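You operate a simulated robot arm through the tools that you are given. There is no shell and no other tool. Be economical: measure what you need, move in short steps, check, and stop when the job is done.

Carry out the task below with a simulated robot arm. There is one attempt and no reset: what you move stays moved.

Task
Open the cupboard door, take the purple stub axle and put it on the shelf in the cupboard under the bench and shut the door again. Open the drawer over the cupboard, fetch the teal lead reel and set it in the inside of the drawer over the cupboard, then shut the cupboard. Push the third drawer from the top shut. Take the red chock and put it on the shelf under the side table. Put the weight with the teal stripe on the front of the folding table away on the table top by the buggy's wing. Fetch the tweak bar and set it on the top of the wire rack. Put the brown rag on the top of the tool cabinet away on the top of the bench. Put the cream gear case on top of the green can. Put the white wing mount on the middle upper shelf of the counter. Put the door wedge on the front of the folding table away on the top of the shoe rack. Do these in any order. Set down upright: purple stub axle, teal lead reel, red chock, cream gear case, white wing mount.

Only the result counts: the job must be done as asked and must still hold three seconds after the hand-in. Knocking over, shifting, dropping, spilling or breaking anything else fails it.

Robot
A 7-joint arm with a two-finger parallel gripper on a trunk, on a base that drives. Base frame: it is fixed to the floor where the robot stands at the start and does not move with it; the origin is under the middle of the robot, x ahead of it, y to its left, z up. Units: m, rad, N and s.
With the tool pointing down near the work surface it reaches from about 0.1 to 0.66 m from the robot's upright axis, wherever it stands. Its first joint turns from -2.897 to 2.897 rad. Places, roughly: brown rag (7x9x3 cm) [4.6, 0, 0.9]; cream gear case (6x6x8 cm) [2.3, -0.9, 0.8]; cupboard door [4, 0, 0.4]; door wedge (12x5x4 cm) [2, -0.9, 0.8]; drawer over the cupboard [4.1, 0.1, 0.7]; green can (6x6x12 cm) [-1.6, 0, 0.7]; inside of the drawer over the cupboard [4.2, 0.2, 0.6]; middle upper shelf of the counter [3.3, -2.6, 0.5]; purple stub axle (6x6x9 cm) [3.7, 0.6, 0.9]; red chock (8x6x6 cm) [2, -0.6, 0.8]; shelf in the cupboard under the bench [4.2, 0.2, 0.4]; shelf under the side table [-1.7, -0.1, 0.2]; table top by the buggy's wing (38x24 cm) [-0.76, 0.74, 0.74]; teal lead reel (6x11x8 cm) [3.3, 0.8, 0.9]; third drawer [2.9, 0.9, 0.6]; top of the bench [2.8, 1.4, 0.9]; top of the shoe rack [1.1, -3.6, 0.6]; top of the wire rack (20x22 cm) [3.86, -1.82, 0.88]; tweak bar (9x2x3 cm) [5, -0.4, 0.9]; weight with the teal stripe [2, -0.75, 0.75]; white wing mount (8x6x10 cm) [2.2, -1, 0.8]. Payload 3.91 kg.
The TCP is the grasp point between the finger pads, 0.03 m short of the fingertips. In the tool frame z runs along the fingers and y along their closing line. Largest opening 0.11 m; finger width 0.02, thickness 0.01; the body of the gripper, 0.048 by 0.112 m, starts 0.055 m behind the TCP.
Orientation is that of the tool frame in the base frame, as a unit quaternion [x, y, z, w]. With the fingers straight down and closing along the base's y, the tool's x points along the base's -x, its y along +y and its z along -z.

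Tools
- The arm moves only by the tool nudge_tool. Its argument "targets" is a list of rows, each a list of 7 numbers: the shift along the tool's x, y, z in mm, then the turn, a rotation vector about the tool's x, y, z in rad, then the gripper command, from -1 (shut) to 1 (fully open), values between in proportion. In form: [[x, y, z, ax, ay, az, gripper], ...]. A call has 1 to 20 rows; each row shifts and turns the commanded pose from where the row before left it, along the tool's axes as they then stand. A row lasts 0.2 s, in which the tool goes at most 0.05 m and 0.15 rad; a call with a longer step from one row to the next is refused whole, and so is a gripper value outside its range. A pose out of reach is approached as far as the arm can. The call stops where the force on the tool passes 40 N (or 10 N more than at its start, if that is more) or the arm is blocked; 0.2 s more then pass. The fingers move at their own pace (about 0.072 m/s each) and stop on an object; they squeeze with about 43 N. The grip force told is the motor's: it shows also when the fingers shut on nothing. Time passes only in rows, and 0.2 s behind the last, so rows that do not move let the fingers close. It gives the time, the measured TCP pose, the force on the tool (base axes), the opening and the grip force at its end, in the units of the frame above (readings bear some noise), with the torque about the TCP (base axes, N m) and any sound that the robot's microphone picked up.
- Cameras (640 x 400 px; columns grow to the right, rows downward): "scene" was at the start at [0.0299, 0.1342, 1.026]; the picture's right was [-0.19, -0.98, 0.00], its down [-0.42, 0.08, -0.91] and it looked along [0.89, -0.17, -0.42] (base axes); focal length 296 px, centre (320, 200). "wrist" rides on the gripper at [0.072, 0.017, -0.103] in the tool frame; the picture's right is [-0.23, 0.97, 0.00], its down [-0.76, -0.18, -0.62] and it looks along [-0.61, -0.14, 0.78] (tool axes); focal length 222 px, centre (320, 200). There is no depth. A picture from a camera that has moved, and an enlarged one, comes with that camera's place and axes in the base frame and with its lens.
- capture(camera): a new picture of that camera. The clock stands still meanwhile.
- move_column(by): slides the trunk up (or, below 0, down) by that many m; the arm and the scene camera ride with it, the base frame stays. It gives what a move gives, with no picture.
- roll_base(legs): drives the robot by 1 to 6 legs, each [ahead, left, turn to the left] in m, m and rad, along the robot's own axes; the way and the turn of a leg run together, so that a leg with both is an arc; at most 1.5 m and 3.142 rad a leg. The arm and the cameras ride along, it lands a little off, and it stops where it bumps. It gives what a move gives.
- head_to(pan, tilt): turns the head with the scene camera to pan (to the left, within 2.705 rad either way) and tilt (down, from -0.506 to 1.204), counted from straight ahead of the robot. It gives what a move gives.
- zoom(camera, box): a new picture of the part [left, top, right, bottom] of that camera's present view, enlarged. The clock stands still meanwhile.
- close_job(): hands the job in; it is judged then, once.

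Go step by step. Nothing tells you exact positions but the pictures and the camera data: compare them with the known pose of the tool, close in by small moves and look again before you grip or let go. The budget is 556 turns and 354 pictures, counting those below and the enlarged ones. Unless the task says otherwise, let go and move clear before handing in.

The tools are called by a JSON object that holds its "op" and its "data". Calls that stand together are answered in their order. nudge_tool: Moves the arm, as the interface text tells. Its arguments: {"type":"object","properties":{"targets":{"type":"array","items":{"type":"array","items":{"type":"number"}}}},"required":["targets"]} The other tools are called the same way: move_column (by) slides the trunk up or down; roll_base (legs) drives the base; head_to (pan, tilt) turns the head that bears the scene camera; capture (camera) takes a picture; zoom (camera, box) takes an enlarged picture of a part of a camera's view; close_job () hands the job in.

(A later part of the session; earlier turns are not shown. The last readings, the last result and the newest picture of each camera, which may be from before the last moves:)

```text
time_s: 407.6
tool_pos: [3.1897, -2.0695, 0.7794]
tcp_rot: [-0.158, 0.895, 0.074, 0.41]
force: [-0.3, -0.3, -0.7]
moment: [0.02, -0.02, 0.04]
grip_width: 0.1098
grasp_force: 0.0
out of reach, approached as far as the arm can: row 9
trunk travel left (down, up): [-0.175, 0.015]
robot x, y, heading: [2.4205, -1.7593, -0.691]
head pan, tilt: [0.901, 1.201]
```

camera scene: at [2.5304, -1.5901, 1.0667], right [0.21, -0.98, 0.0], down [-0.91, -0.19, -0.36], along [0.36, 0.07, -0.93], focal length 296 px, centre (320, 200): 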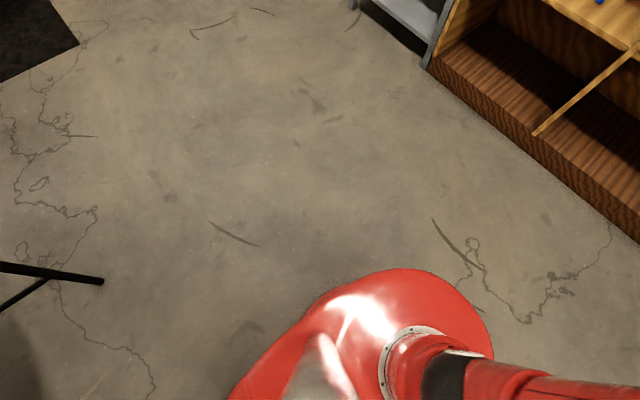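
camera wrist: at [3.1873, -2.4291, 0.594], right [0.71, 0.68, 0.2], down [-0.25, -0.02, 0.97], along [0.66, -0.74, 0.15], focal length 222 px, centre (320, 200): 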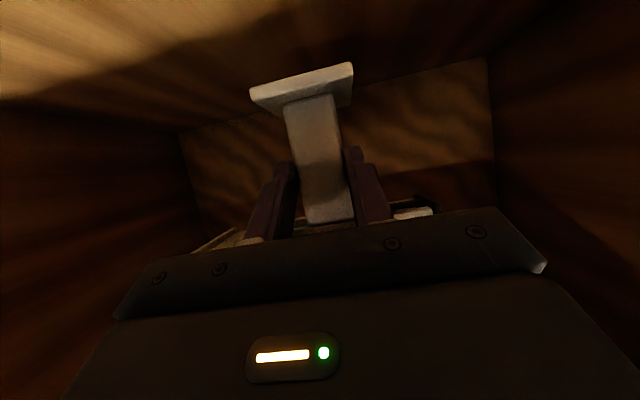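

Reach is just enough (0.79 ahead). Retract, raise, and drive to the front of the folding table.

{"op": "nudge_tool", "data": {"targets": [[30, -2.2, -23.4, 0, 0, 0, 1], [30, -2.2, -23.4, 0, 0, 0, 1], [30, -2.2, -23.4, 0, 0, 0, 1], [30, -2.2, -23.4, 0, 0, 0, 1], [30, -2.2, -23.4, 0, 0, 0, 1], [30, -2.2, -23.4, 0, 0, 0, 1], [30, -2.2, -23.4, 0, 0, 0, 1], [30, -2.2, -23.4, 0, 0, 0, 1], [-30, 0, -26, 0, 0, 0, 1], [-30, 0, -26, 0, 0, 0, 1], [-30, 0, -26, 0, 0, 0, 1], [-30, 0, -26, 0, 0, 0, 1]]}}

{"op": "roll_base", "data": {"legs": [[0, 1.42, 0.02], [-1.0, 0, 0], [-0.85, 0, 0], [0, -0.97, 0]]}}

{"op": "head_to", "data": {"pan": 0.0, "tilt": 0.5}}

{"op": "capture", "data": {"camera": "scene"}}

```text
time_s: 410.2
tool_pos: [2.9725, -2.2233, 0.8909]
tcp_rot: [-0.158, 0.895, 0.073, 0.412]
force: [-1.0, -0.5, 0.6]
moment: [0.0, -0.03, 0.01]
grip_width: 0.1098
grasp_force: 0.1
out of reach, approached as far as the arm can: row 1, 2, 3, 4, 5, 6, 7, 8, 9, 10, 11, 12
trunk travel left (down, up): [-0.175, 0.015]
robot x, y, heading: [2.4244, -1.7612, -0.691]
head pan, tilt: [0.901, 1.201]
```

```text
time_s: 430.8
tool_pos: [1.847, -0.6899, 0.8918]
tcp_rot: [-0.16, 0.895, 0.073, 0.411]
force: [0.4, -0.9, 0.3]
moment: [0.0, 0.01, -0.01]
grip_width: 0.1103
grasp_force: 0.0
trunk travel left (down, up): [-0.175, 0.015]
robot x, y, heading: [1.2973, -0.2251, -0.689]
head pan, tilt: [0.901, 1.201]
```

```text
time_s: 432.0
tool_pos: [1.8478, -0.6887, 0.8912]
tcp_rot: [-0.161, 0.894, 0.074, 0.411]
force: [-0.4, 0.4, 0.2]
moment: [-0.02, 0.02, 0.03]
grip_width: 0.1101
grasp_force: 0.1
trunk travel left (down, up): [-0.175, 0.015]
robot x, y, heading: [1.2929, -0.2262, -0.682]
head pan, tilt: [0.0, 0.499]
```

```text
251 pictures are left
camera scene: at [1.4169, -0.1274, 1.1202], right [-0.63, -0.77, 0.0], down [-0.37, 0.3, -0.88], along [0.68, -0.56, -0.48], focal length 296 px, centre (320, 200)
```

scene: 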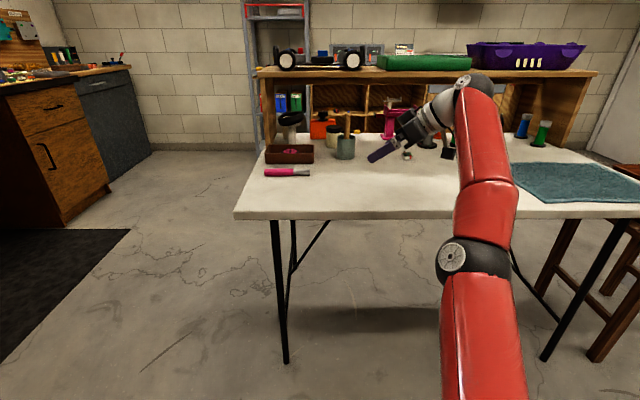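

{"op": "zoom", "data": {"camera": "scene", "box": [260, 90, 420, 190]}}

```text
4.00 times, centred on (340, 140) of scene
camera zoom: at [1.4169, -0.1274, 1.1202], right [-0.63, -0.77, 0.0], down [-0.37, 0.3, -0.88], along [0.68, -0.56, -0.48], focal length 1184 px, centre (240, 440)
```

zoom: 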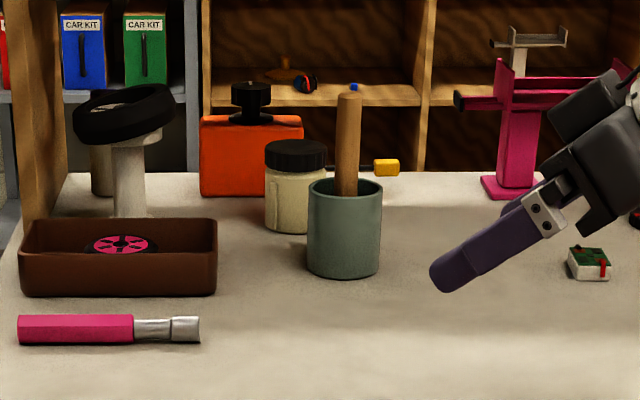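

I've better positions now: the brush handle is right-front of the gear case, so I want to come from front-left with the camera side up. Back off a bit and test that wrist posture in free air.

{"op": "roll_base", "data": {"legs": [[-0.3, 0, 0]]}}

{"op": "nudge_tool", "data": {"targets": [[0, 0, 0, 0, 0.144, 0, 1], [0, 0, 0, 0, 0.144, 0, 1], [0, 0, 0, 0, 0.144, 0, 1], [0, 0, 0, 0, 0.144, 0, 1], [0, 0, 0, 0, 0.144, 0, 1], [0, 0, 0, 0, 0.144, 0, 1], [28, 20, 10, 0, 0, 0, 1], [28, 20, 10, 0, 0, 0, 1], [28, 20, 10, 0, 0, 0, 1]]}}

{"op": "nudge_tool", "data": {"targets": [[0, 0, 0, 0, 0, -0.143, 1], [0, 0, 0, 0, 0, -0.143, 1], [0, 0, 0, 0, 0, -0.143, 1], [0, 0, 0, 0, 0, -0.143, 1], [0, 0, 0, 0, 0, -0.143, 1], [0, 0, 0, 0, 0, -0.143, 1], [0, 0, 0, 0, 0, -0.143, 1], [0, 0, 0, 0, 0, -0.143, 1], [0, 0, 0, 0, 0, -0.143, 1], [0, 0, 0, 0, 0, -0.143, 1], [0, 0, 0, 0, 0, -0.143, 1], [0, 0, 0, 0, 0, -0.143, 1]]}}

```text
time_s: 434.0
tool_pos: [1.617, -0.4979, 0.8925]
tcp_rot: [-0.161, 0.894, 0.074, 0.411]
force: [0.8, 0.4, 0.9]
moment: [-0.01, 0.02, 0.0]
grip_width: 0.1098
grasp_force: 0.1
trunk travel left (down, up): [-0.175, 0.015]
robot x, y, heading: [1.0633, -0.035, -0.689]
head pan, tilt: [0.0, 0.499]
```

```text
time_s: 436.0
tool_pos: [1.4476, -0.4272, 0.8191]
tcp_rot: [-0.178, 0.983, 0.008, 0.048]
force: [-0.6, -0.6, -0.3]
moment: [0.0, 0.0, 0.01]
grip_width: 0.11
grasp_force: 0.0
out of reach, approached as far as the arm can: row 1, 2, 3, 4, 5, 6
trunk travel left (down, up): [-0.175, 0.015]
robot x, y, heading: [1.0636, -0.0387, -0.681]
head pan, tilt: [0.0, 0.499]
```

```text
time_s: 438.6
tool_pos: [1.4479, -0.4271, 0.8188]
tcp_rot: [0.86, -0.508, 0.03, -0.037]
force: [-0.7, 0.0, -1.0]
moment: [0.0, 0.0, 0.01]
grip_width: 0.11
grasp_force: 0.0
trunk travel left (down, up): [-0.175, 0.015]
robot x, y, heading: [1.0643, -0.0349, -0.685]
head pan, tilt: [0.0, 0.499]
```

The flipped wrist works. Now true up the tool and tilt it 42° toward the gear case, then look.

{"op": "nudge_tool", "data": {"targets": [[0, 0, 0, -0.095, 0, 0, 1], [0, 0, 0, 0, 0.146, 0, 1], [0, 0, 0, 0, 0.146, 0, 1], [0, 0, 0, 0, 0.146, 0, 1], [0, 0, 0, 0, 0.146, 0, 1], [0, 0, 0, 0, 0.146, 0, 1]]}}

{"op": "capture", "data": {"camera": "wrist"}}

{"op": "capture", "data": {"camera": "scene"}}

```text
time_s: 440.0
tool_pos: [1.4488, -0.4267, 0.8202]
tcp_rot: [0.802, -0.474, 0.314, 0.185]
force: [0.0, 0.2, 0.5]
moment: [0.0, 0.04, 0.0]
grip_width: 0.11
grasp_force: 0.0
trunk travel left (down, up): [-0.175, 0.015]
robot x, y, heading: [1.0635, -0.0364, -0.684]
head pan, tilt: [0.0, 0.499]
```

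```text
249 pictures are left
camera wrist: at [1.4256, -0.4198, 0.945], right [-0.93, -0.32, -0.15], down [-0.32, 0.95, -0.06], along [0.17, -0.01, -0.99], focal length 222 px, centre (320, 200)
```

wrist: 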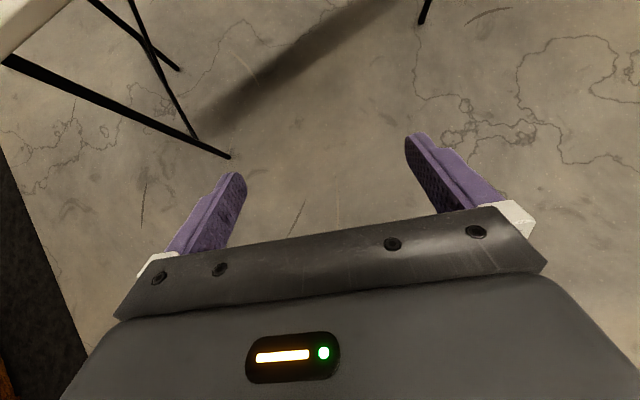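

```text
248 pictures are left
camera scene: at [1.1847, 0.0624, 1.1203], right [-0.63, -0.78, 0.0], down [-0.37, 0.3, -0.88], along [0.68, -0.55, -0.48], focal length 296 px, centre (320, 200)
```

scene: 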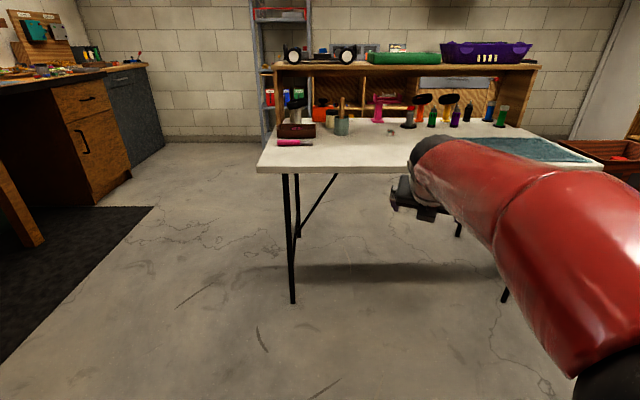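

{"op": "nudge_tool", "data": {"targets": [[0, 0, 0, -0.068, 0, 0.0735, 1], [0, 0, 0, -0.068, 0, 0.0735, 1], [20, 0, -22, 0, 0, 0, 1], [20, 0, -22, 0, 0, 0, 1]]}}

{"op": "roll_base", "data": {"legs": [[0.67, 0, 0]]}}

{"op": "capture", "data": {"camera": "wrist"}}

{"op": "capture", "data": {"camera": "scene"}}

```text
time_s: 441.0
tool_pos: [1.4484, -0.4269, 0.8788]
tcp_rot: [0.751, -0.552, 0.293, 0.215]
force: [0.2, -0.2, 0.6]
moment: [-0.01, 0.0, 0.0]
grip_width: 0.1101
grasp_force: 0.0
trunk travel left (down, up): [-0.175, 0.015]
robot x, y, heading: [1.0619, -0.0356, -0.684]
head pan, tilt: [0.0, 0.499]
```

```text
time_s: 444.7
tool_pos: [1.9618, -0.8448, 0.8803]
tcp_rot: [0.75, -0.552, 0.293, 0.216]
force: [0.4, -0.5, 0.0]
moment: [0.0, -0.01, 0.0]
grip_width: 0.1102
grasp_force: 0.1
trunk travel left (down, up): [-0.175, 0.015]
robot x, y, heading: [1.5765, -0.4521, -0.686]
head pan, tilt: [0.0, 0.499]
```

```text
247 pictures are left
camera wrist: at [1.9401, -0.8331, 1.0044], right [-0.98, -0.13, -0.15], down [-0.12, 0.99, -0.06], along [0.16, -0.04, -0.99], focal length 222 px, centre (320, 200)
```

wrist: 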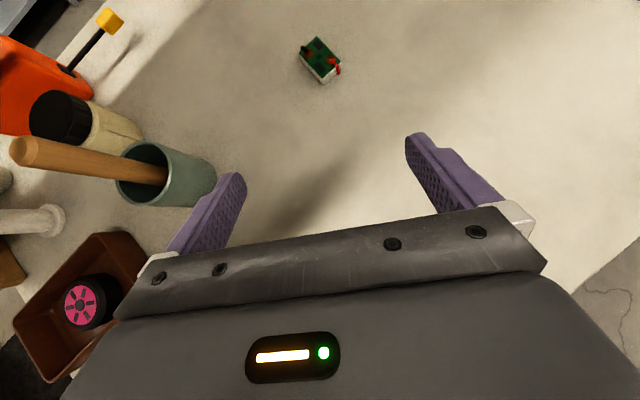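

```text
246 pictures are left
camera scene: at [1.6974, -0.3554, 1.1203], right [-0.63, -0.78, 0.0], down [-0.37, 0.3, -0.88], along [0.68, -0.55, -0.48], focal length 296 px, centre (320, 200)
```

scene: 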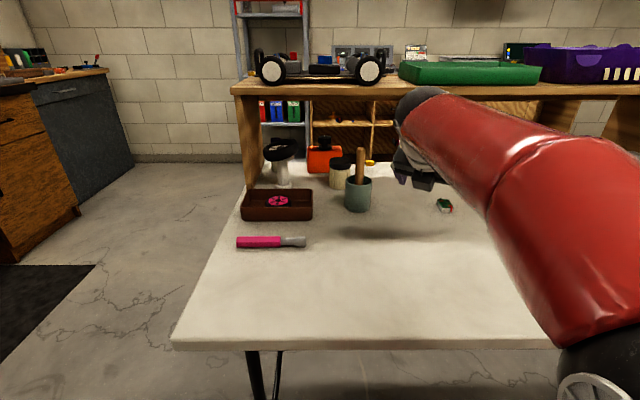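

Overhead view confirms gear case at (2.241,-0.882), pot at (2.137,-0.841). Go round the front-left of the pot to the pre-grasp with the fingers narrowed.

{"op": "nudge_tool", "data": {"targets": [[-18.9, -29.6, -22, 0, 0, 0, 0.55], [-18.9, -29.6, -22, 0, 0, 0, 0.55], [-18.9, -29.6, -22, 0, 0, 0, 0.55], [-18.9, -29.6, -22, 0, 0, 0, 0.55], [-18.9, -29.6, -22, 0, 0, 0, 0.55], [-18.9, -29.6, -22, 0, 0, 0, 0.55]]}}

{"op": "capture", "data": {"camera": "wrist"}}

{"op": "capture", "data": {"camera": "scene"}}

```text
time_s: 446.1
tool_pos: [2.0792, -0.6263, 0.8996]
tcp_rot: [0.75, -0.552, 0.293, 0.216]
force: [-0.3, 0.3, 0.4]
moment: [0.0, -0.01, 0.0]
grip_width: 0.0852
grasp_force: 0.1
trunk travel left (down, up): [-0.175, 0.015]
robot x, y, heading: [1.5743, -0.4529, -0.684]
head pan, tilt: [0.0, 0.499]
```

```text
245 pictures are left
camera wrist: at [2.0577, -0.6143, 1.0245], right [-0.98, -0.13, -0.15], down [-0.12, 0.99, -0.06], along [0.16, -0.04, -0.99], focal length 222 px, centre (320, 200)
```

wrist: 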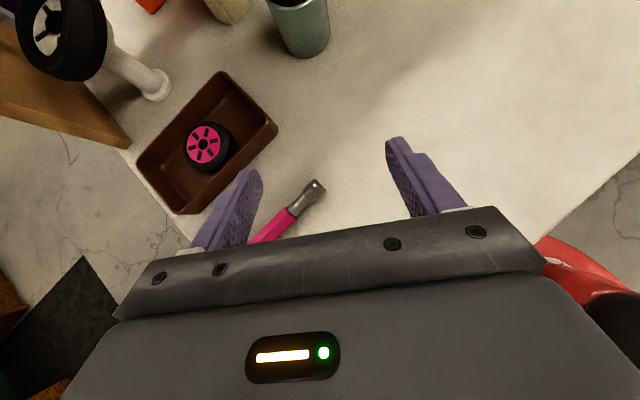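

```text
244 pictures are left
camera scene: at [1.6972, -0.3555, 1.1203], right [-0.63, -0.78, 0.0], down [-0.37, 0.3, -0.88], along [0.68, -0.55, -0.48], focal length 296 px, centre (320, 200)
```

scene: 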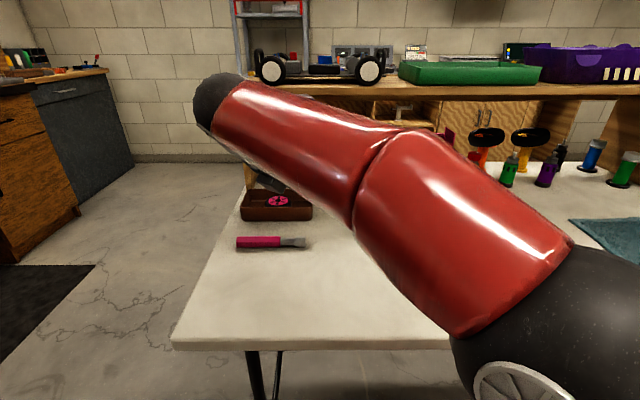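

{"op": "nudge_tool", "data": {"targets": [[27.8, -15.4, 25.7, 0, 0, 0, 0.55], [27.8, -15.4, 25.7, 0, 0, 0, 0.55], [27.8, -15.4, 25.7, 0, 0, 0, 0.55]]}}

{"op": "capture", "data": {"camera": "wrist"}}

```text
time_s: 446.9
tool_pos: [2.1582, -0.7223, 0.8991]
tcp_rot: [0.75, -0.552, 0.293, 0.217]
force: [-0.2, -1.0, 0.2]
moment: [0.01, -0.04, 0.0]
grip_width: 0.0855
grasp_force: 0.1
trunk travel left (down, up): [-0.175, 0.015]
robot x, y, heading: [1.5756, -0.4529, -0.684]
head pan, tilt: [0.0, 0.499]
```

```text
243 pictures are left
camera wrist: at [2.1362, -0.7097, 1.0248], right [-0.98, -0.13, -0.15], down [-0.12, 0.99, -0.06], along [0.16, -0.04, -0.99], focal length 222 px, centre (320, 200)
```

wrist: 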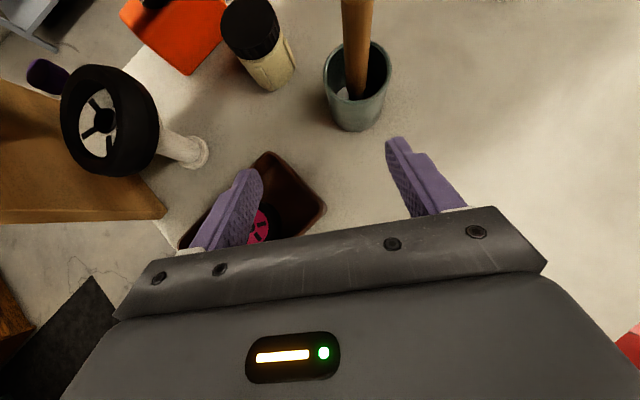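

{"op": "nudge_tool", "data": {"targets": [[27.9, -20.8, 25, 0, 0, 0, 0.55], [27.9, -20.8, 25, 0, 0, 0, 0.55]]}}

{"op": "capture", "data": {"camera": "wrist"}}

{"op": "capture", "data": {"camera": "scene"}}

```text
time_s: 447.5
tool_pos: [2.2204, -0.7801, 0.9005]
tcp_rot: [0.751, -0.551, 0.293, 0.216]
force: [0.3, 0.9, 1.1]
moment: [0.09, -0.02, 0.02]
grip_width: 0.0854
grasp_force: 0.0
trunk travel left (down, up): [-0.175, 0.015]
robot x, y, heading: [1.5781, -0.4561, -0.682]
head pan, tilt: [0.0, 0.499]
```

```text
242 pictures are left
camera wrist: at [2.1983, -0.768, 1.0259], right [-0.98, -0.13, -0.15], down [-0.12, 0.99, -0.06], along [0.16, -0.04, -0.99], focal length 222 px, centre (320, 200)
```

wrist: 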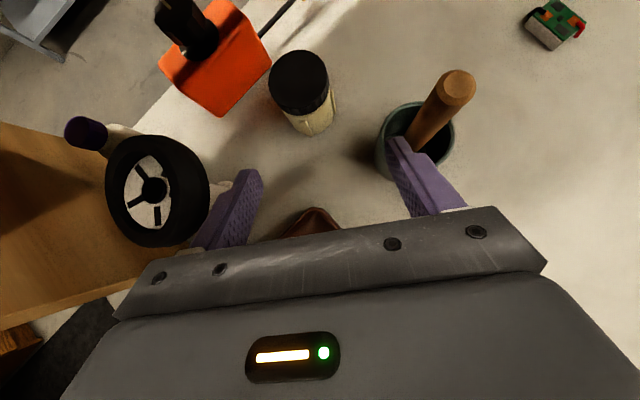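

```text
241 pictures are left
camera scene: at [1.697, -0.3551, 1.1203], right [-0.63, -0.78, 0.0], down [-0.37, 0.3, -0.88], along [0.68, -0.55, -0.48], focal length 296 px, centre (320, 200)
```

scene: 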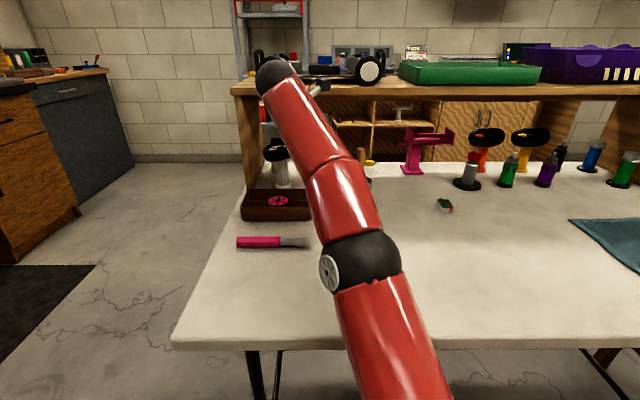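

Clearances look workable. Advance along the tool axis in two stages.

{"op": "nudge_tool", "data": {"targets": [[0, 0, 30, 0, 0, 0, 0.55], [0, 0, 30, 0, 0, 0, 0.55], [0, 0, 25, 0, 0, 0, 0.55]]}}

{"op": "capture", "data": {"camera": "wrist"}}

{"op": "capture", "data": {"camera": "scene"}}

```text
time_s: 448.3
tool_pos: [2.2367, -0.8355, 0.8382]
tcp_rot: [0.75, -0.552, 0.292, 0.216]
force: [-0.8, -0.4, 0.2]
moment: [-0.03, 0.03, 0.0]
grip_width: 0.0851
grasp_force: 0.0
trunk travel left (down, up): [-0.175, 0.015]
robot x, y, heading: [1.57, -0.4504, -0.689]
head pan, tilt: [0.0, 0.499]
```

```text
240 pictures are left
camera wrist: at [2.2153, -0.8245, 0.9623], right [-0.98, -0.13, -0.15], down [-0.12, 0.99, -0.06], along [0.16, -0.04, -0.99], focal length 222 px, centre (320, 200)
```

wrist: 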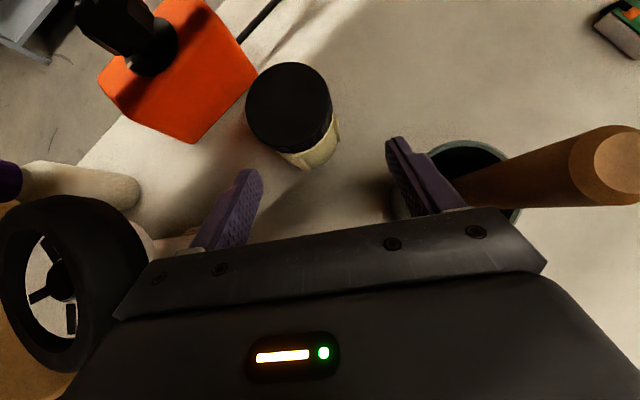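

```text
239 pictures are left
camera scene: at [1.6974, -0.3553, 1.1203], right [-0.63, -0.78, 0.0], down [-0.37, 0.3, -0.88], along [0.68, -0.55, -0.48], focal length 296 px, centre (320, 200)
```

scene: 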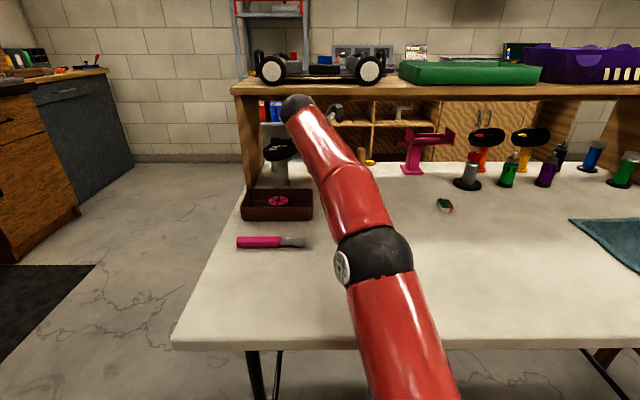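

{"op": "nudge_tool", "data": {"targets": [[0, -14, 0, 0, 0, 0, 0.55], [0, 0, 23, 0, 0, 0, 0.55], [0, 0, 23, 0, 0, 0, 0.55], [0, 0, 20, 0, 0, 0, 0.55]]}}

{"op": "capture", "data": {"camera": "wrist"}}

```text
time_s: 449.5
tool_pos: [2.2497, -0.8511, 0.837]
tcp_rot: [0.743, -0.548, 0.324, 0.208]
force: [-0.3, 0.6, 1.0]
moment: [-0.01, -0.01, 0.02]
grip_width: 0.0852
grasp_force: 0.0
trunk travel left (down, up): [-0.175, 0.015]
robot x, y, heading: [1.58, -0.4505, -0.67]
head pan, tilt: [0.0, 0.499]
stopped in row 4: the arm was blocked; the commanded pose is now the measured one
```

```text
238 pictures are left
camera wrist: at [2.2206, -0.8361, 0.9603], right [-0.97, -0.15, -0.21], down [-0.13, 0.99, -0.09], along [0.22, -0.06, -0.97], focal length 222 px, centre (320, 200)
```

wrist: 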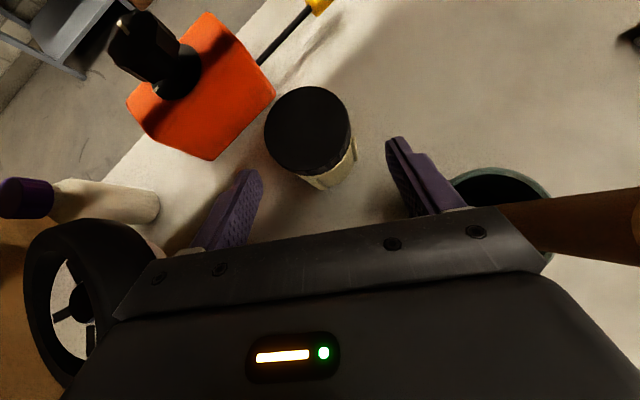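

{"op": "capture", "data": {"camera": "scene"}}

{"op": "zoom", "data": {"camera": "scene", "box": [230, 70, 390, 190]}}

```text
237 pictures are left
camera scene: at [1.6703, -0.3288, 1.1287], right [-0.62, -0.79, 0.0], down [-0.35, 0.28, -0.89], along [0.7, -0.55, -0.45], focal length 296 px, centre (320, 200)
```

scene: 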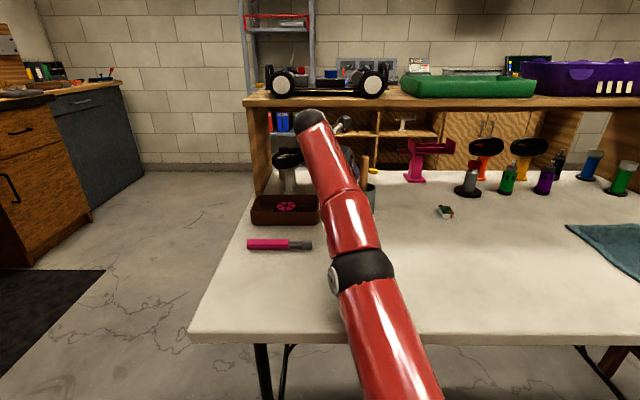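

```text
3.33 times, centred on (310, 130) of scene
camera zoom: at [1.6703, -0.3288, 1.1287], right [-0.62, -0.79, 0.0], down [-0.35, 0.28, -0.89], along [0.7, -0.55, -0.45], focal length 987 px, centre (353, 433)
```

zoom: 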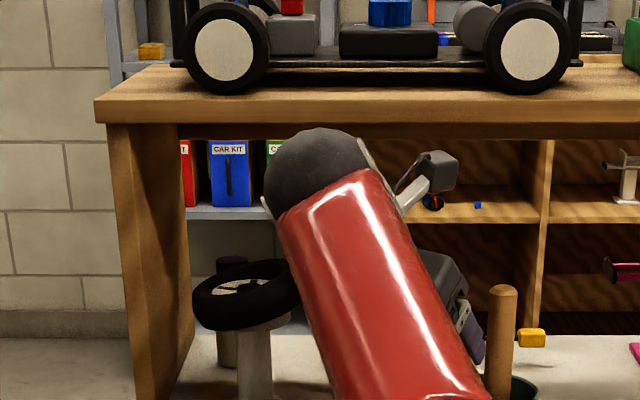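

Blocked: some arm link (not the hand) seems to be pressing, tipping the robot slightly. Retreat at once.

{"op": "nudge_tool", "data": {"targets": [[0, 0, -20, 0, 0, 0, 0.55], [0, 0, -25, 0, 0, 0, 0.55], [0, 0, -25, 0, 0, 0, 0.55]]}}

{"op": "capture", "data": {"camera": "scene"}}

```text
time_s: 450.3
tool_pos: [2.2556, -0.8202, 0.8499]
tcp_rot: [0.751, -0.548, 0.302, 0.212]
force: [0.8, 0.0, -0.9]
moment: [0.01, -0.02, -0.02]
grip_width: 0.0854
grasp_force: 0.0
trunk travel left (down, up): [-0.175, 0.015]
robot x, y, heading: [1.5851, -0.4515, -0.669]
head pan, tilt: [0.0, 0.499]
```

```text
235 pictures are left
camera scene: at [1.7019, -0.3516, 1.1186], right [-0.62, -0.78, 0.0], down [-0.38, 0.3, -0.88], along [0.69, -0.55, -0.48], focal length 296 px, centre (320, 200)
```

scene: 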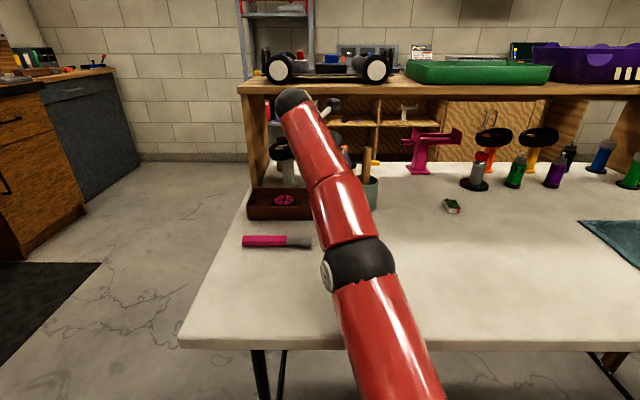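

The wrist ball touched the shelf's front edge. I'll back out horizontally, go lower first, and then slide in under the shelf.

{"op": "nudge_tool", "data": {"targets": [[-18.2, 4.6, -17.2, 0, 0, 0, 0.55], [-18.2, 4.6, -17.2, 0, 0, 0, 0.55], [-18.2, 4.6, -17.2, 0, 0, 0, 0.55]]}}

{"op": "capture", "data": {"camera": "wrist"}}

{"op": "zoom", "data": {"camera": "scene", "box": [230, 70, 390, 220]}}

```text
time_s: 451.1
tool_pos: [2.2167, -0.7504, 0.8526]
tcp_rot: [0.751, -0.547, 0.304, 0.212]
force: [-0.7, 0.1, -0.2]
moment: [0.0, 0.05, 0.01]
grip_width: 0.085
grasp_force: 0.1
trunk travel left (down, up): [-0.175, 0.015]
robot x, y, heading: [1.5824, -0.4491, -0.665]
head pan, tilt: [0.0, 0.499]
```

```text
234 pictures are left
camera wrist: at [2.1925, -0.7385, 0.9763], right [-0.97, -0.14, -0.17], down [-0.13, 0.99, -0.07], along [0.18, -0.04, -0.98], focal length 222 px, centre (320, 200)
```

wrist: 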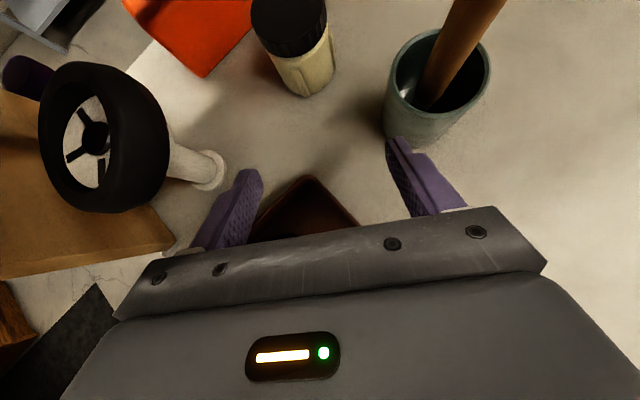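

```text
2.67 times, centred on (310, 145) of scene
camera zoom: at [1.6995, -0.3503, 1.1202], right [-0.62, -0.78, 0.0], down [-0.38, 0.3, -0.88], along [0.69, -0.55, -0.48], focal length 790 px, centre (347, 347)
```

zoom: 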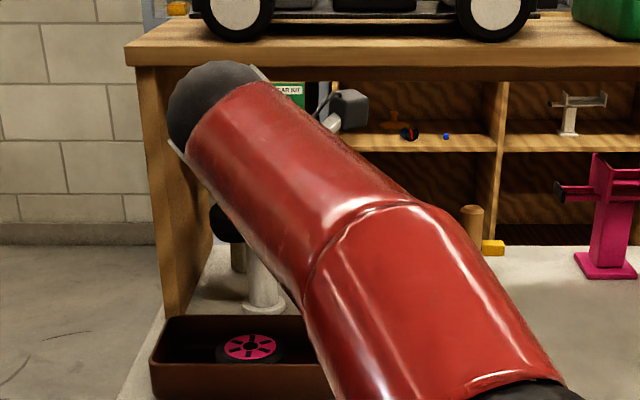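

Likely my elbow was pressing on the table edge in that stretched posture. I'll retreat and reach the gear case from the table's left end instead, where the arm is less stretched.

{"op": "nudge_tool", "data": {"targets": [[-16.6, 18.3, -28.9, 0, 0, 0, 0.55], [-16.6, 18.3, -28.9, 0, 0, 0, 0.55], [-16.6, 18.3, -28.9, 0, 0, 0, 0.55], [-16.6, 18.3, -28.9, 0, 0, 0, 0.55], [-16.6, 18.3, -28.9, 0, 0, 0, 0.55]]}}

{"op": "roll_base", "data": {"legs": [[-0.45, 0, 0], [0, 0.85, 0]]}}

{"op": "capture", "data": {"camera": "scene"}}

```text
time_s: 452.3
tool_pos: [2.0788, -0.6273, 0.8975]
tcp_rot: [0.75, -0.548, 0.303, 0.212]
force: [-0.3, 0.5, -0.4]
moment: [-0.02, -0.02, 0.0]
grip_width: 0.0853
grasp_force: 0.0
trunk travel left (down, up): [-0.175, 0.015]
robot x, y, heading: [1.5794, -0.4491, -0.674]
head pan, tilt: [0.0, 0.499]
```

```text
time_s: 459.1
tool_pos: [2.2584, 0.3241, 0.8974]
tcp_rot: [0.749, -0.55, 0.303, 0.213]
force: [-0.5, -0.3, -0.4]
moment: [-0.03, 0.02, 0.03]
grip_width: 0.0854
grasp_force: 0.0
trunk travel left (down, up): [-0.175, 0.015]
robot x, y, heading: [1.7585, 0.5026, -0.67]
head pan, tilt: [0.0, 0.499]
```

```text
232 pictures are left
camera scene: at [1.8778, 0.6028, 1.1203], right [-0.62, -0.78, 0.0], down [-0.37, 0.3, -0.88], along [0.69, -0.55, -0.48], focal length 296 px, centre (320, 200)
```

scene: 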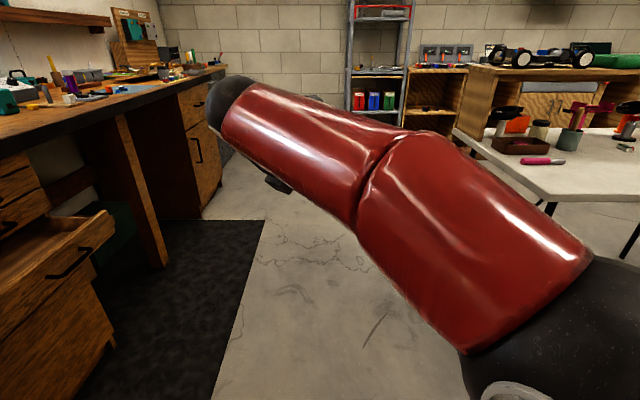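

{"op": "roll_base", "data": {"legs": [[0, 0, -1.57]]}}

{"op": "nudge_tool", "data": {"targets": [[0, 0, 0, 0.098, -0.002, -0.104, 0.55], [0, 0, 0, 0.098, -0.002, -0.104, 0.55], [0, 0, 0, 0.098, -0.002, -0.104, 0.55], [0, 0, 0, 0.098, -0.002, -0.104, 0.55], [0, 0, 0, 0.098, -0.002, -0.104, 0.55], [0, 0, 0, 0.098, -0.002, -0.104, 0.55], [0, 0, 0, 0.098, -0.002, -0.104, 0.55], [0, 0, 0, 0.098, -0.002, -0.104, 0.55], [0, 0, 0, 0.098, -0.002, -0.104, 0.55]]}}

{"op": "capture", "data": {"camera": "scene"}}

```text
time_s: 463.4
tool_pos: [1.5749, 0.0064, 0.8978]
tcp_rot: [-0.138, 0.919, -0.064, -0.364]
force: [0.1, -0.6, 0.9]
moment: [0.02, -0.02, -0.03]
grip_width: 0.0854
grasp_force: 0.0
trunk travel left (down, up): [-0.175, 0.015]
robot x, y, heading: [1.755, 0.5069, -2.252]
head pan, tilt: [0.0, 0.499]
```

```text
time_s: 465.6
tool_pos: [1.5187, 0.0314, 0.9009]
tcp_rot: [-0.62, 0.692, -0.252, -0.271]
force: [-0.8, 0.3, -0.1]
moment: [-0.03, -0.05, 0.04]
grip_width: 0.0851
grasp_force: 0.0
out of reach, approached as far as the arm can: row 7
trunk travel left (down, up): [-0.175, 0.015]
robot x, y, heading: [1.7598, 0.5061, -2.253]
head pan, tilt: [0.0, 0.499]
stopped in row 9: the arm was blocked; the commanded pose is now the measured one
```

```text
231 pictures are left
camera scene: at [1.8567, 0.3811, 1.1204], right [-0.78, 0.63, 0.0], down [0.3, 0.37, -0.88], along [-0.55, -0.68, -0.48], focal length 296 px, centre (320, 200)
```

scene: 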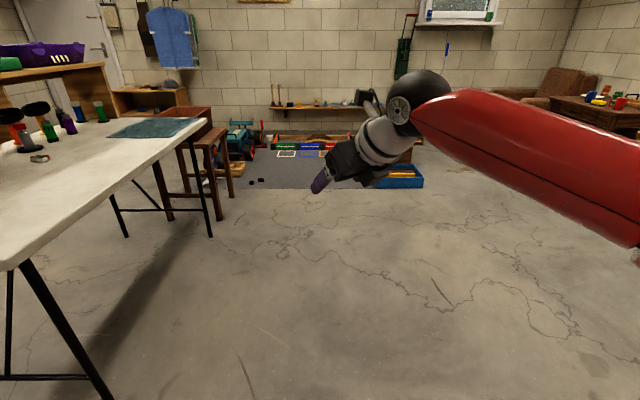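

Posture reached (heading -1.66, tilt 43°) with elbow away to the right. Drive it toward the gear case from the left end.

{"op": "roll_base", "data": {"legs": [[0.05, 0.95, 0]]}}

{"op": "capture", "data": {"camera": "wrist"}}

{"op": "capture", "data": {"camera": "scene"}}

```text
time_s: 470.5
tool_pos: [2.2138, -0.602, 0.9029]
tcp_rot: [-0.618, 0.694, -0.25, -0.272]
force: [0.0, -0.2, -1.1]
moment: [0.05, -0.01, 0.01]
grip_width: 0.0852
grasp_force: 0.1
trunk travel left (down, up): [-0.175, 0.015]
robot x, y, heading: [2.4495, -0.1291, -2.257]
head pan, tilt: [0.0, 0.499]
```

```text
230 pictures are left
camera wrist: at [2.1979, -0.5809, 1.027], right [-0.95, 0.27, -0.17], down [0.29, 0.96, -0.07], along [0.14, -0.11, -0.98], focal length 222 px, centre (320, 200)
```

wrist: 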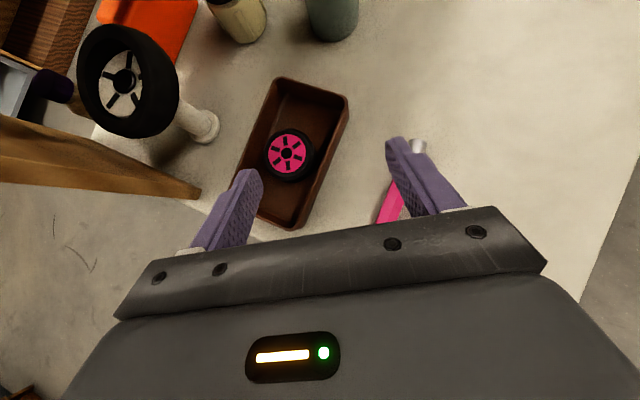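

```text
229 pictures are left
camera scene: at [2.5523, -0.2541, 1.1203], right [-0.77, 0.64, 0.0], down [0.3, 0.37, -0.88], along [-0.56, -0.68, -0.48], focal length 296 px, centre (320, 200)
```

scene: 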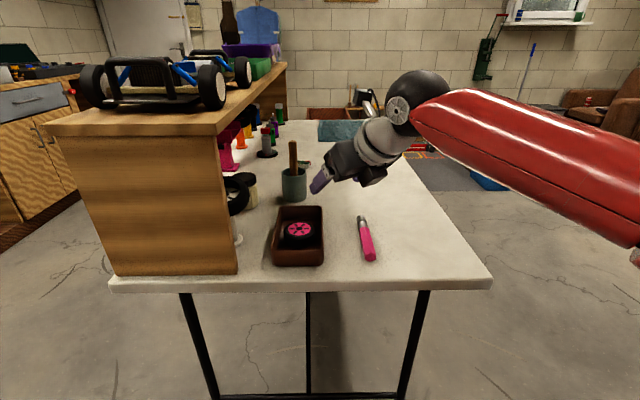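

{"op": "roll_base", "data": {"legs": [[0.09, 0.16, 0]]}}

{"op": "capture", "data": {"camera": "wrist"}}

{"op": "capture", "data": {"camera": "scene"}}

```text
time_s: 472.0
tool_pos: [2.2781, -0.7733, 0.9014]
tcp_rot: [-0.618, 0.694, -0.25, -0.272]
force: [-0.3, 0.4, -0.2]
moment: [0.01, 0.01, 0.02]
grip_width: 0.0854
grasp_force: 0.1
trunk travel left (down, up): [-0.175, 0.015]
robot x, y, heading: [2.5219, -0.3027, -2.261]
head pan, tilt: [0.0, 0.499]
```

```text
228 pictures are left
camera wrist: at [2.2622, -0.7525, 1.027], right [-0.95, 0.27, -0.17], down [0.29, 0.96, -0.07], along [0.14, -0.11, -0.98], focal length 222 px, centre (320, 200)
```

wrist: 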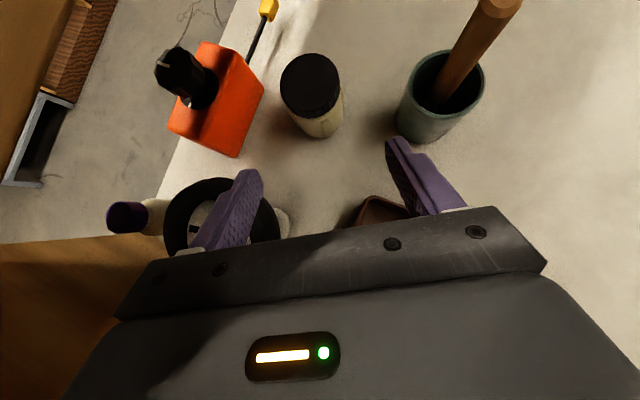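

```text
227 pictures are left
camera scene: at [2.6166, -0.4258, 1.1203], right [-0.77, 0.64, 0.0], down [0.3, 0.37, -0.88], along [-0.56, -0.68, -0.48], focal length 296 px, centre (320, 200)
```

scene: 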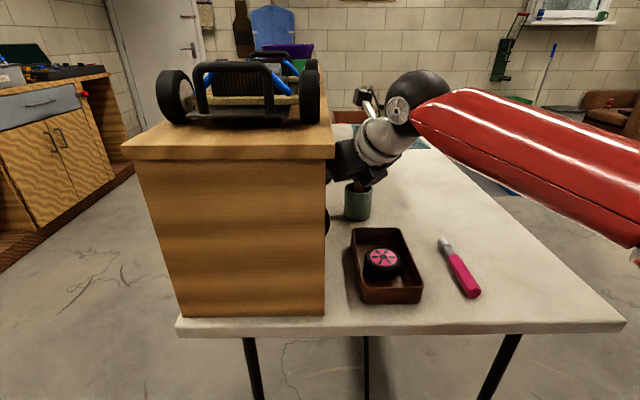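

{"op": "nudge_tool", "data": {"targets": [[0, 4, 0, 0, 0, 0, 0.38], [0, 0, 0, 0, 0, 0, 0.38], [0, 0, 20, 0, 0, 0, 0.38], [0, 0, 25, 0, 0, 0, 0.38], [0, 0, 25, 0, 0, 0, 0.38]]}}

{"op": "capture", "data": {"camera": "wrist"}}

{"op": "capture", "data": {"camera": "scene"}}

```text
time_s: 473.2
tool_pos: [2.2689, -0.8214, 0.8529]
tcp_rot: [-0.617, 0.695, -0.25, -0.272]
force: [-0.1, -0.1, 0.4]
moment: [-0.03, -0.02, 0.02]
grip_width: 0.076
grasp_force: 0.1
trunk travel left (down, up): [-0.175, 0.015]
robot x, y, heading: [2.5226, -0.2992, -2.262]
head pan, tilt: [0.0, 0.499]
```

```text
226 pictures are left
camera wrist: at [2.2529, -0.8002, 0.9761], right [-0.95, 0.27, -0.17], down [0.29, 0.96, -0.07], along [0.14, -0.11, -0.98], focal length 222 px, centre (320, 200)
```

wrist: 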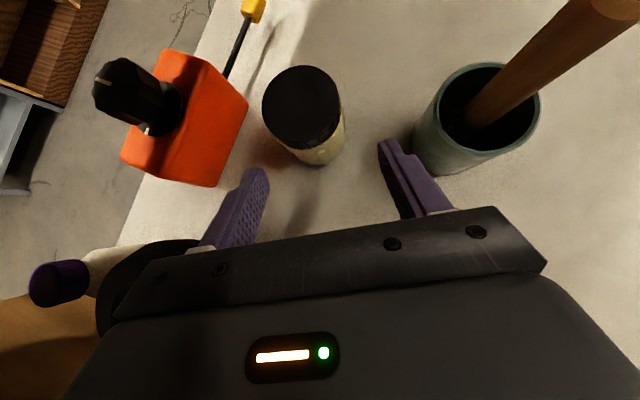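

```text
225 pictures are left
camera scene: at [2.6167, -0.4257, 1.1203], right [-0.77, 0.64, 0.0], down [0.3, 0.37, -0.88], along [-0.56, -0.68, -0.48], focal length 296 px, centre (320, 200)
```

scene: 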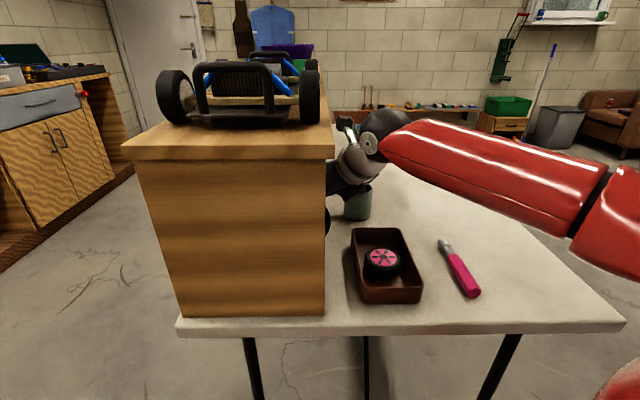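

{"op": "nudge_tool", "data": {"targets": [[0, -3, 0, 0, 0, 0, 0.4], [0, 0, 22, 0, 0, 0, 0.4], [0, 0, 22, 0, 0, 0, 0.4]]}}

{"op": "capture", "data": {"camera": "wrist"}}

```text
time_s: 474.0
tool_pos: [2.2693, -0.8511, 0.8188]
tcp_rot: [-0.617, 0.695, -0.249, -0.272]
force: [0.5, 0.2, 1.1]
moment: [-0.01, 0.02, 0.02]
grip_width: 0.0768
grasp_force: 0.0
trunk travel left (down, up): [-0.175, 0.015]
robot x, y, heading: [2.523, -0.3065, -2.262]
head pan, tilt: [0.0, 0.499]
```

```text
224 pictures are left
camera wrist: at [2.2536, -0.8301, 0.9433], right [-0.95, 0.27, -0.17], down [0.29, 0.96, -0.07], along [0.14, -0.11, -0.98], focal length 222 px, centre (320, 200)
```

wrist: 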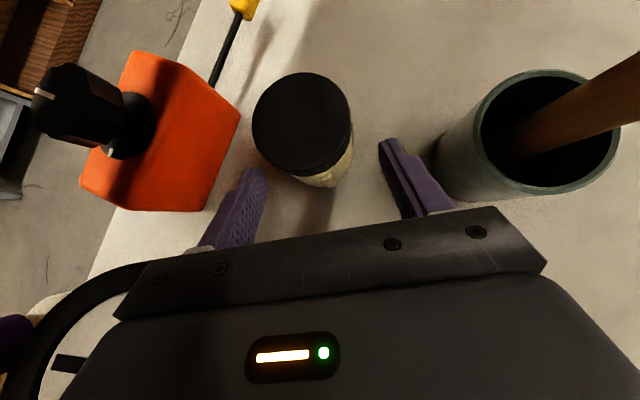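

{"op": "nudge_tool", "data": {"targets": [[0, 0, 16, 0, 0, 0, 0.4], [0, 0, 15, 0, 0, 0, 0.4]]}}

{"op": "capture", "data": {"camera": "wrist"}}

```text
time_s: 474.6
tool_pos: [2.2662, -0.8723, 0.7951]
tcp_rot: [-0.618, 0.694, -0.25, -0.272]
force: [0.2, -0.3, -0.6]
moment: [-0.04, -0.02, 0.02]
grip_width: 0.077
grasp_force: 0.1
trunk travel left (down, up): [-0.175, 0.015]
robot x, y, heading: [2.5177, -0.3011, -2.258]
head pan, tilt: [0.0, 0.499]
```

```text
223 pictures are left
camera wrist: at [2.2508, -0.8511, 0.9208], right [-0.95, 0.27, -0.17], down [0.29, 0.96, -0.07], along [0.14, -0.11, -0.98], focal length 222 px, centre (320, 200)
```

wrist: 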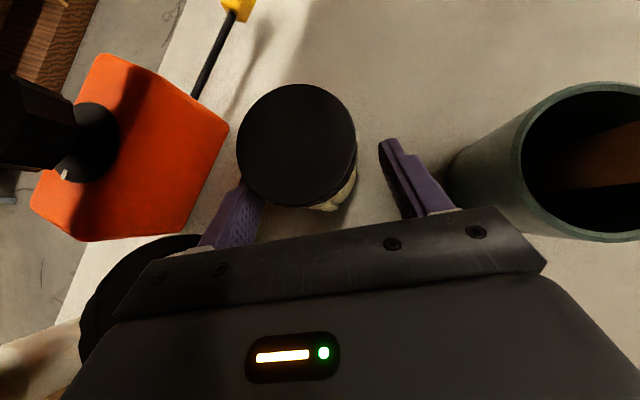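

{"op": "nudge_tool", "data": {"targets": [[0, 0, 10, 0, 0, 0, 0.4], [0, 0, 0, 0, 0, 0, -1], [0, 0, 0, 0, 0, 0, -1], [0, 0, 0, 0, 0, 0, -1], [0, 0, 0, 0, 0, 0, -1]]}}

{"op": "capture", "data": {"camera": "wrist"}}

```text
time_s: 475.8
tool_pos: [2.2665, -0.8782, 0.7897]
tcp_rot: [-0.617, 0.695, -0.249, -0.272]
force: [0.0, 0.5, 0.1]
moment: [-0.01, 0.03, -0.02]
grip_width: 0.057
grasp_force: 43.0
trunk travel left (down, up): [-0.175, 0.015]
robot x, y, heading: [2.5177, -0.3033, -2.264]
head pan, tilt: [0.0, 0.499]
```

```text
222 pictures are left
camera wrist: at [2.2504, -0.8577, 0.914], right [-0.95, 0.27, -0.17], down [0.29, 0.96, -0.07], along [0.14, -0.11, -0.98], focal length 222 px, centre (320, 200)
```

wrist: 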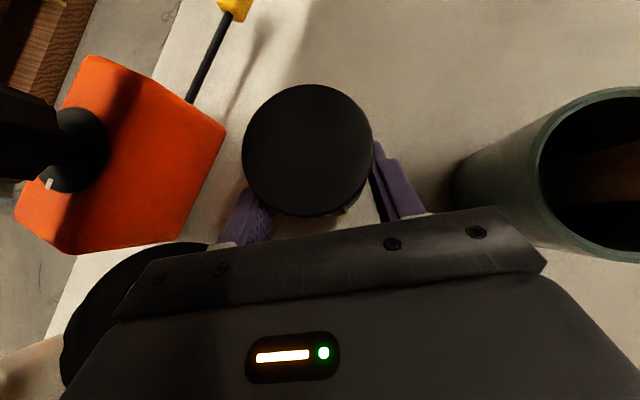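

{"op": "nudge_tool", "data": {"targets": [[0, 0, -15, 0, 0, 0, -1], [0, 0, -20, 0, 0, 0, -1], [0, 0, 0, 0, 0, 0, -1]]}}

{"op": "capture", "data": {"camera": "wrist"}}

```text
time_s: 476.6
tool_pos: [2.2692, -0.856, 0.8154]
tcp_rot: [-0.618, 0.694, -0.25, -0.271]
force: [-0.4, -0.3, -0.5]
moment: [0.01, -0.06, 0.02]
grip_width: 0.057
grasp_force: 42.7
trunk travel left (down, up): [-0.175, 0.015]
robot x, y, heading: [2.5192, -0.3013, -2.263]
head pan, tilt: [0.0, 0.499]
```

```text
221 pictures are left
camera wrist: at [2.2529, -0.8342, 0.9391], right [-0.95, 0.27, -0.17], down [0.29, 0.96, -0.07], along [0.14, -0.11, -0.98], focal length 222 px, centre (320, 200)
```

wrist: 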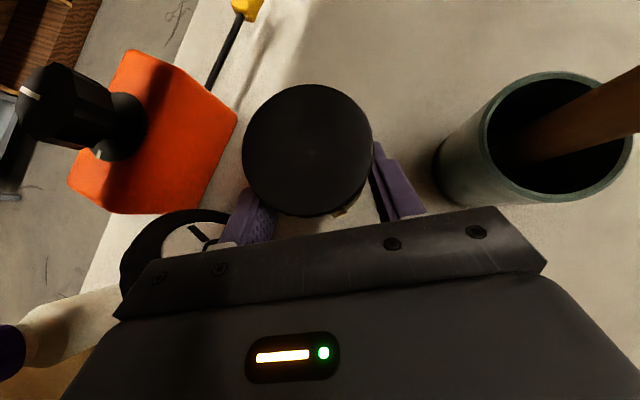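

Held. Continue out along the tool axis, then back the base away.

{"op": "nudge_tool", "data": {"targets": [[0, 0, -30, 0, 0, 0, -1], [0, 0, -30, 0, 0, 0, -1], [0, 0, -30, 0, 0, 0, -1], [0, 0, -30, 0, 0, 0, -1]]}}

{"op": "capture", "data": {"camera": "scene"}}

```text
time_s: 477.6
tool_pos: [2.277, -0.7734, 0.9021]
tcp_rot: [-0.617, 0.695, -0.25, -0.272]
force: [-0.8, -0.8, -0.6]
moment: [-0.02, -0.04, 0.02]
grip_width: 0.055
grasp_force: 42.8
trunk travel left (down, up): [-0.175, 0.015]
robot x, y, heading: [2.5195, -0.2996, -2.261]
head pan, tilt: [0.0, 0.499]
```

```text
220 pictures are left
camera scene: at [2.6165, -0.426, 1.1203], right [-0.77, 0.64, 0.0], down [0.3, 0.37, -0.88], along [-0.56, -0.68, -0.48], focal length 296 px, centre (320, 200)
```

scene: 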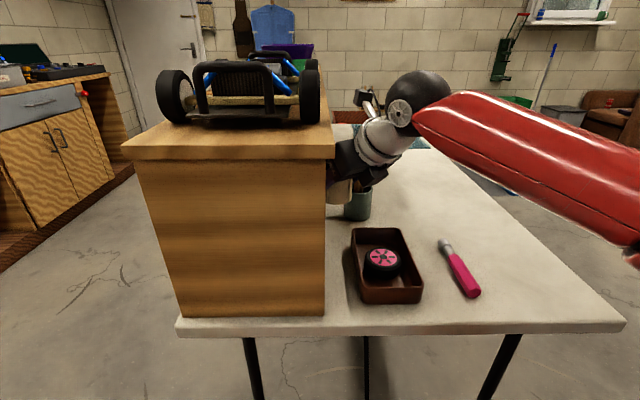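

{"op": "capture", "data": {"camera": "wrist"}}

```text
219 pictures are left
camera wrist: at [2.2613, -0.7525, 1.0263], right [-0.95, 0.27, -0.17], down [0.29, 0.96, -0.07], along [0.14, -0.11, -0.98], focal length 222 px, centre (320, 200)
```

wrist: 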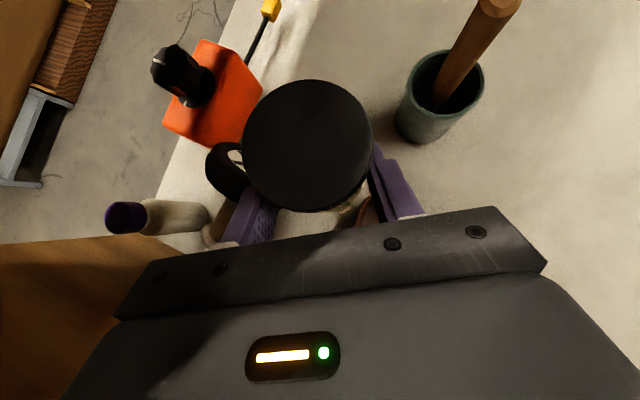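

{"op": "zoom", "data": {"camera": "wrist", "box": [80, 100, 320, 260]}}

{"op": "zoom", "data": {"camera": "scene", "box": [300, 130, 440, 240]}}

```text
2.50 times, centred on (200, 180) of wrist
camera zoom: at [2.2613, -0.7525, 1.0263], right [-0.95, 0.27, -0.17], down [0.29, 0.96, -0.07], along [0.14, -0.11, -0.98], focal length 555 px, centre (620, 250)
```

zoom: 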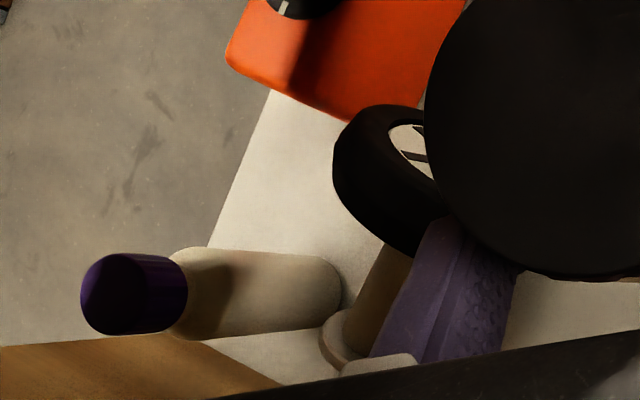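

```text
3.64 times, centred on (370, 185) of scene
camera zoom: at [2.6165, -0.426, 1.1203], right [-0.77, 0.64, 0.0], down [0.3, 0.37, -0.88], along [-0.56, -0.68, -0.48], focal length 1077 px, centre (138, 254)
```

zoom: 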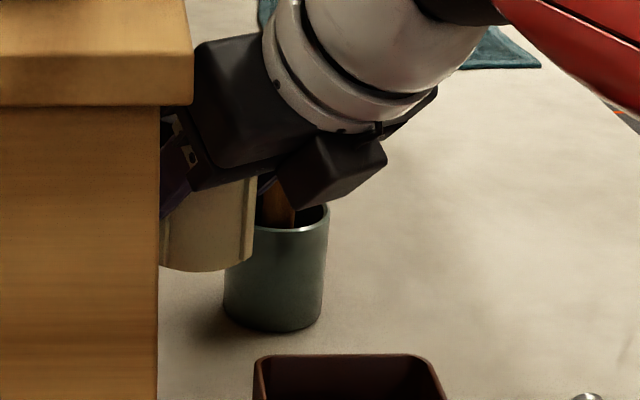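

The wheel stand beside the case has been caught by my left finger. Reverse exactly along the same path to set it back down.

{"op": "nudge_tool", "data": {"targets": [[0, 0, 20, 0, 0, 0, -1], [0, 0, 20, 0, 0, 0, -1]]}}

{"op": "capture", "data": {"camera": "wrist"}}

```text
time_s: 478.2
tool_pos: [2.2751, -0.8007, 0.8731]
tcp_rot: [-0.618, 0.695, -0.25, -0.271]
force: [-0.4, -0.5, -1.1]
moment: [0.03, -0.01, 0.02]
grip_width: 0.055
grasp_force: 43.2
trunk travel left (down, up): [-0.175, 0.015]
robot x, y, heading: [2.5228, -0.2996, -2.262]
head pan, tilt: [0.0, 0.499]
```

```text
216 pictures are left
camera wrist: at [2.2586, -0.7795, 0.9975], right [-0.95, 0.27, -0.17], down [0.29, 0.96, -0.07], along [0.14, -0.11, -0.98], focal length 222 px, centre (320, 200)
```

wrist: 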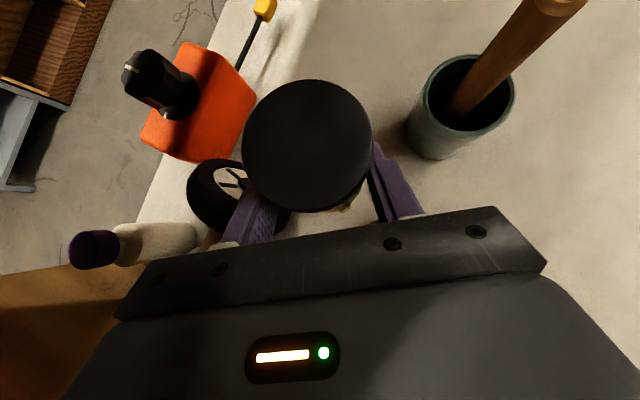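

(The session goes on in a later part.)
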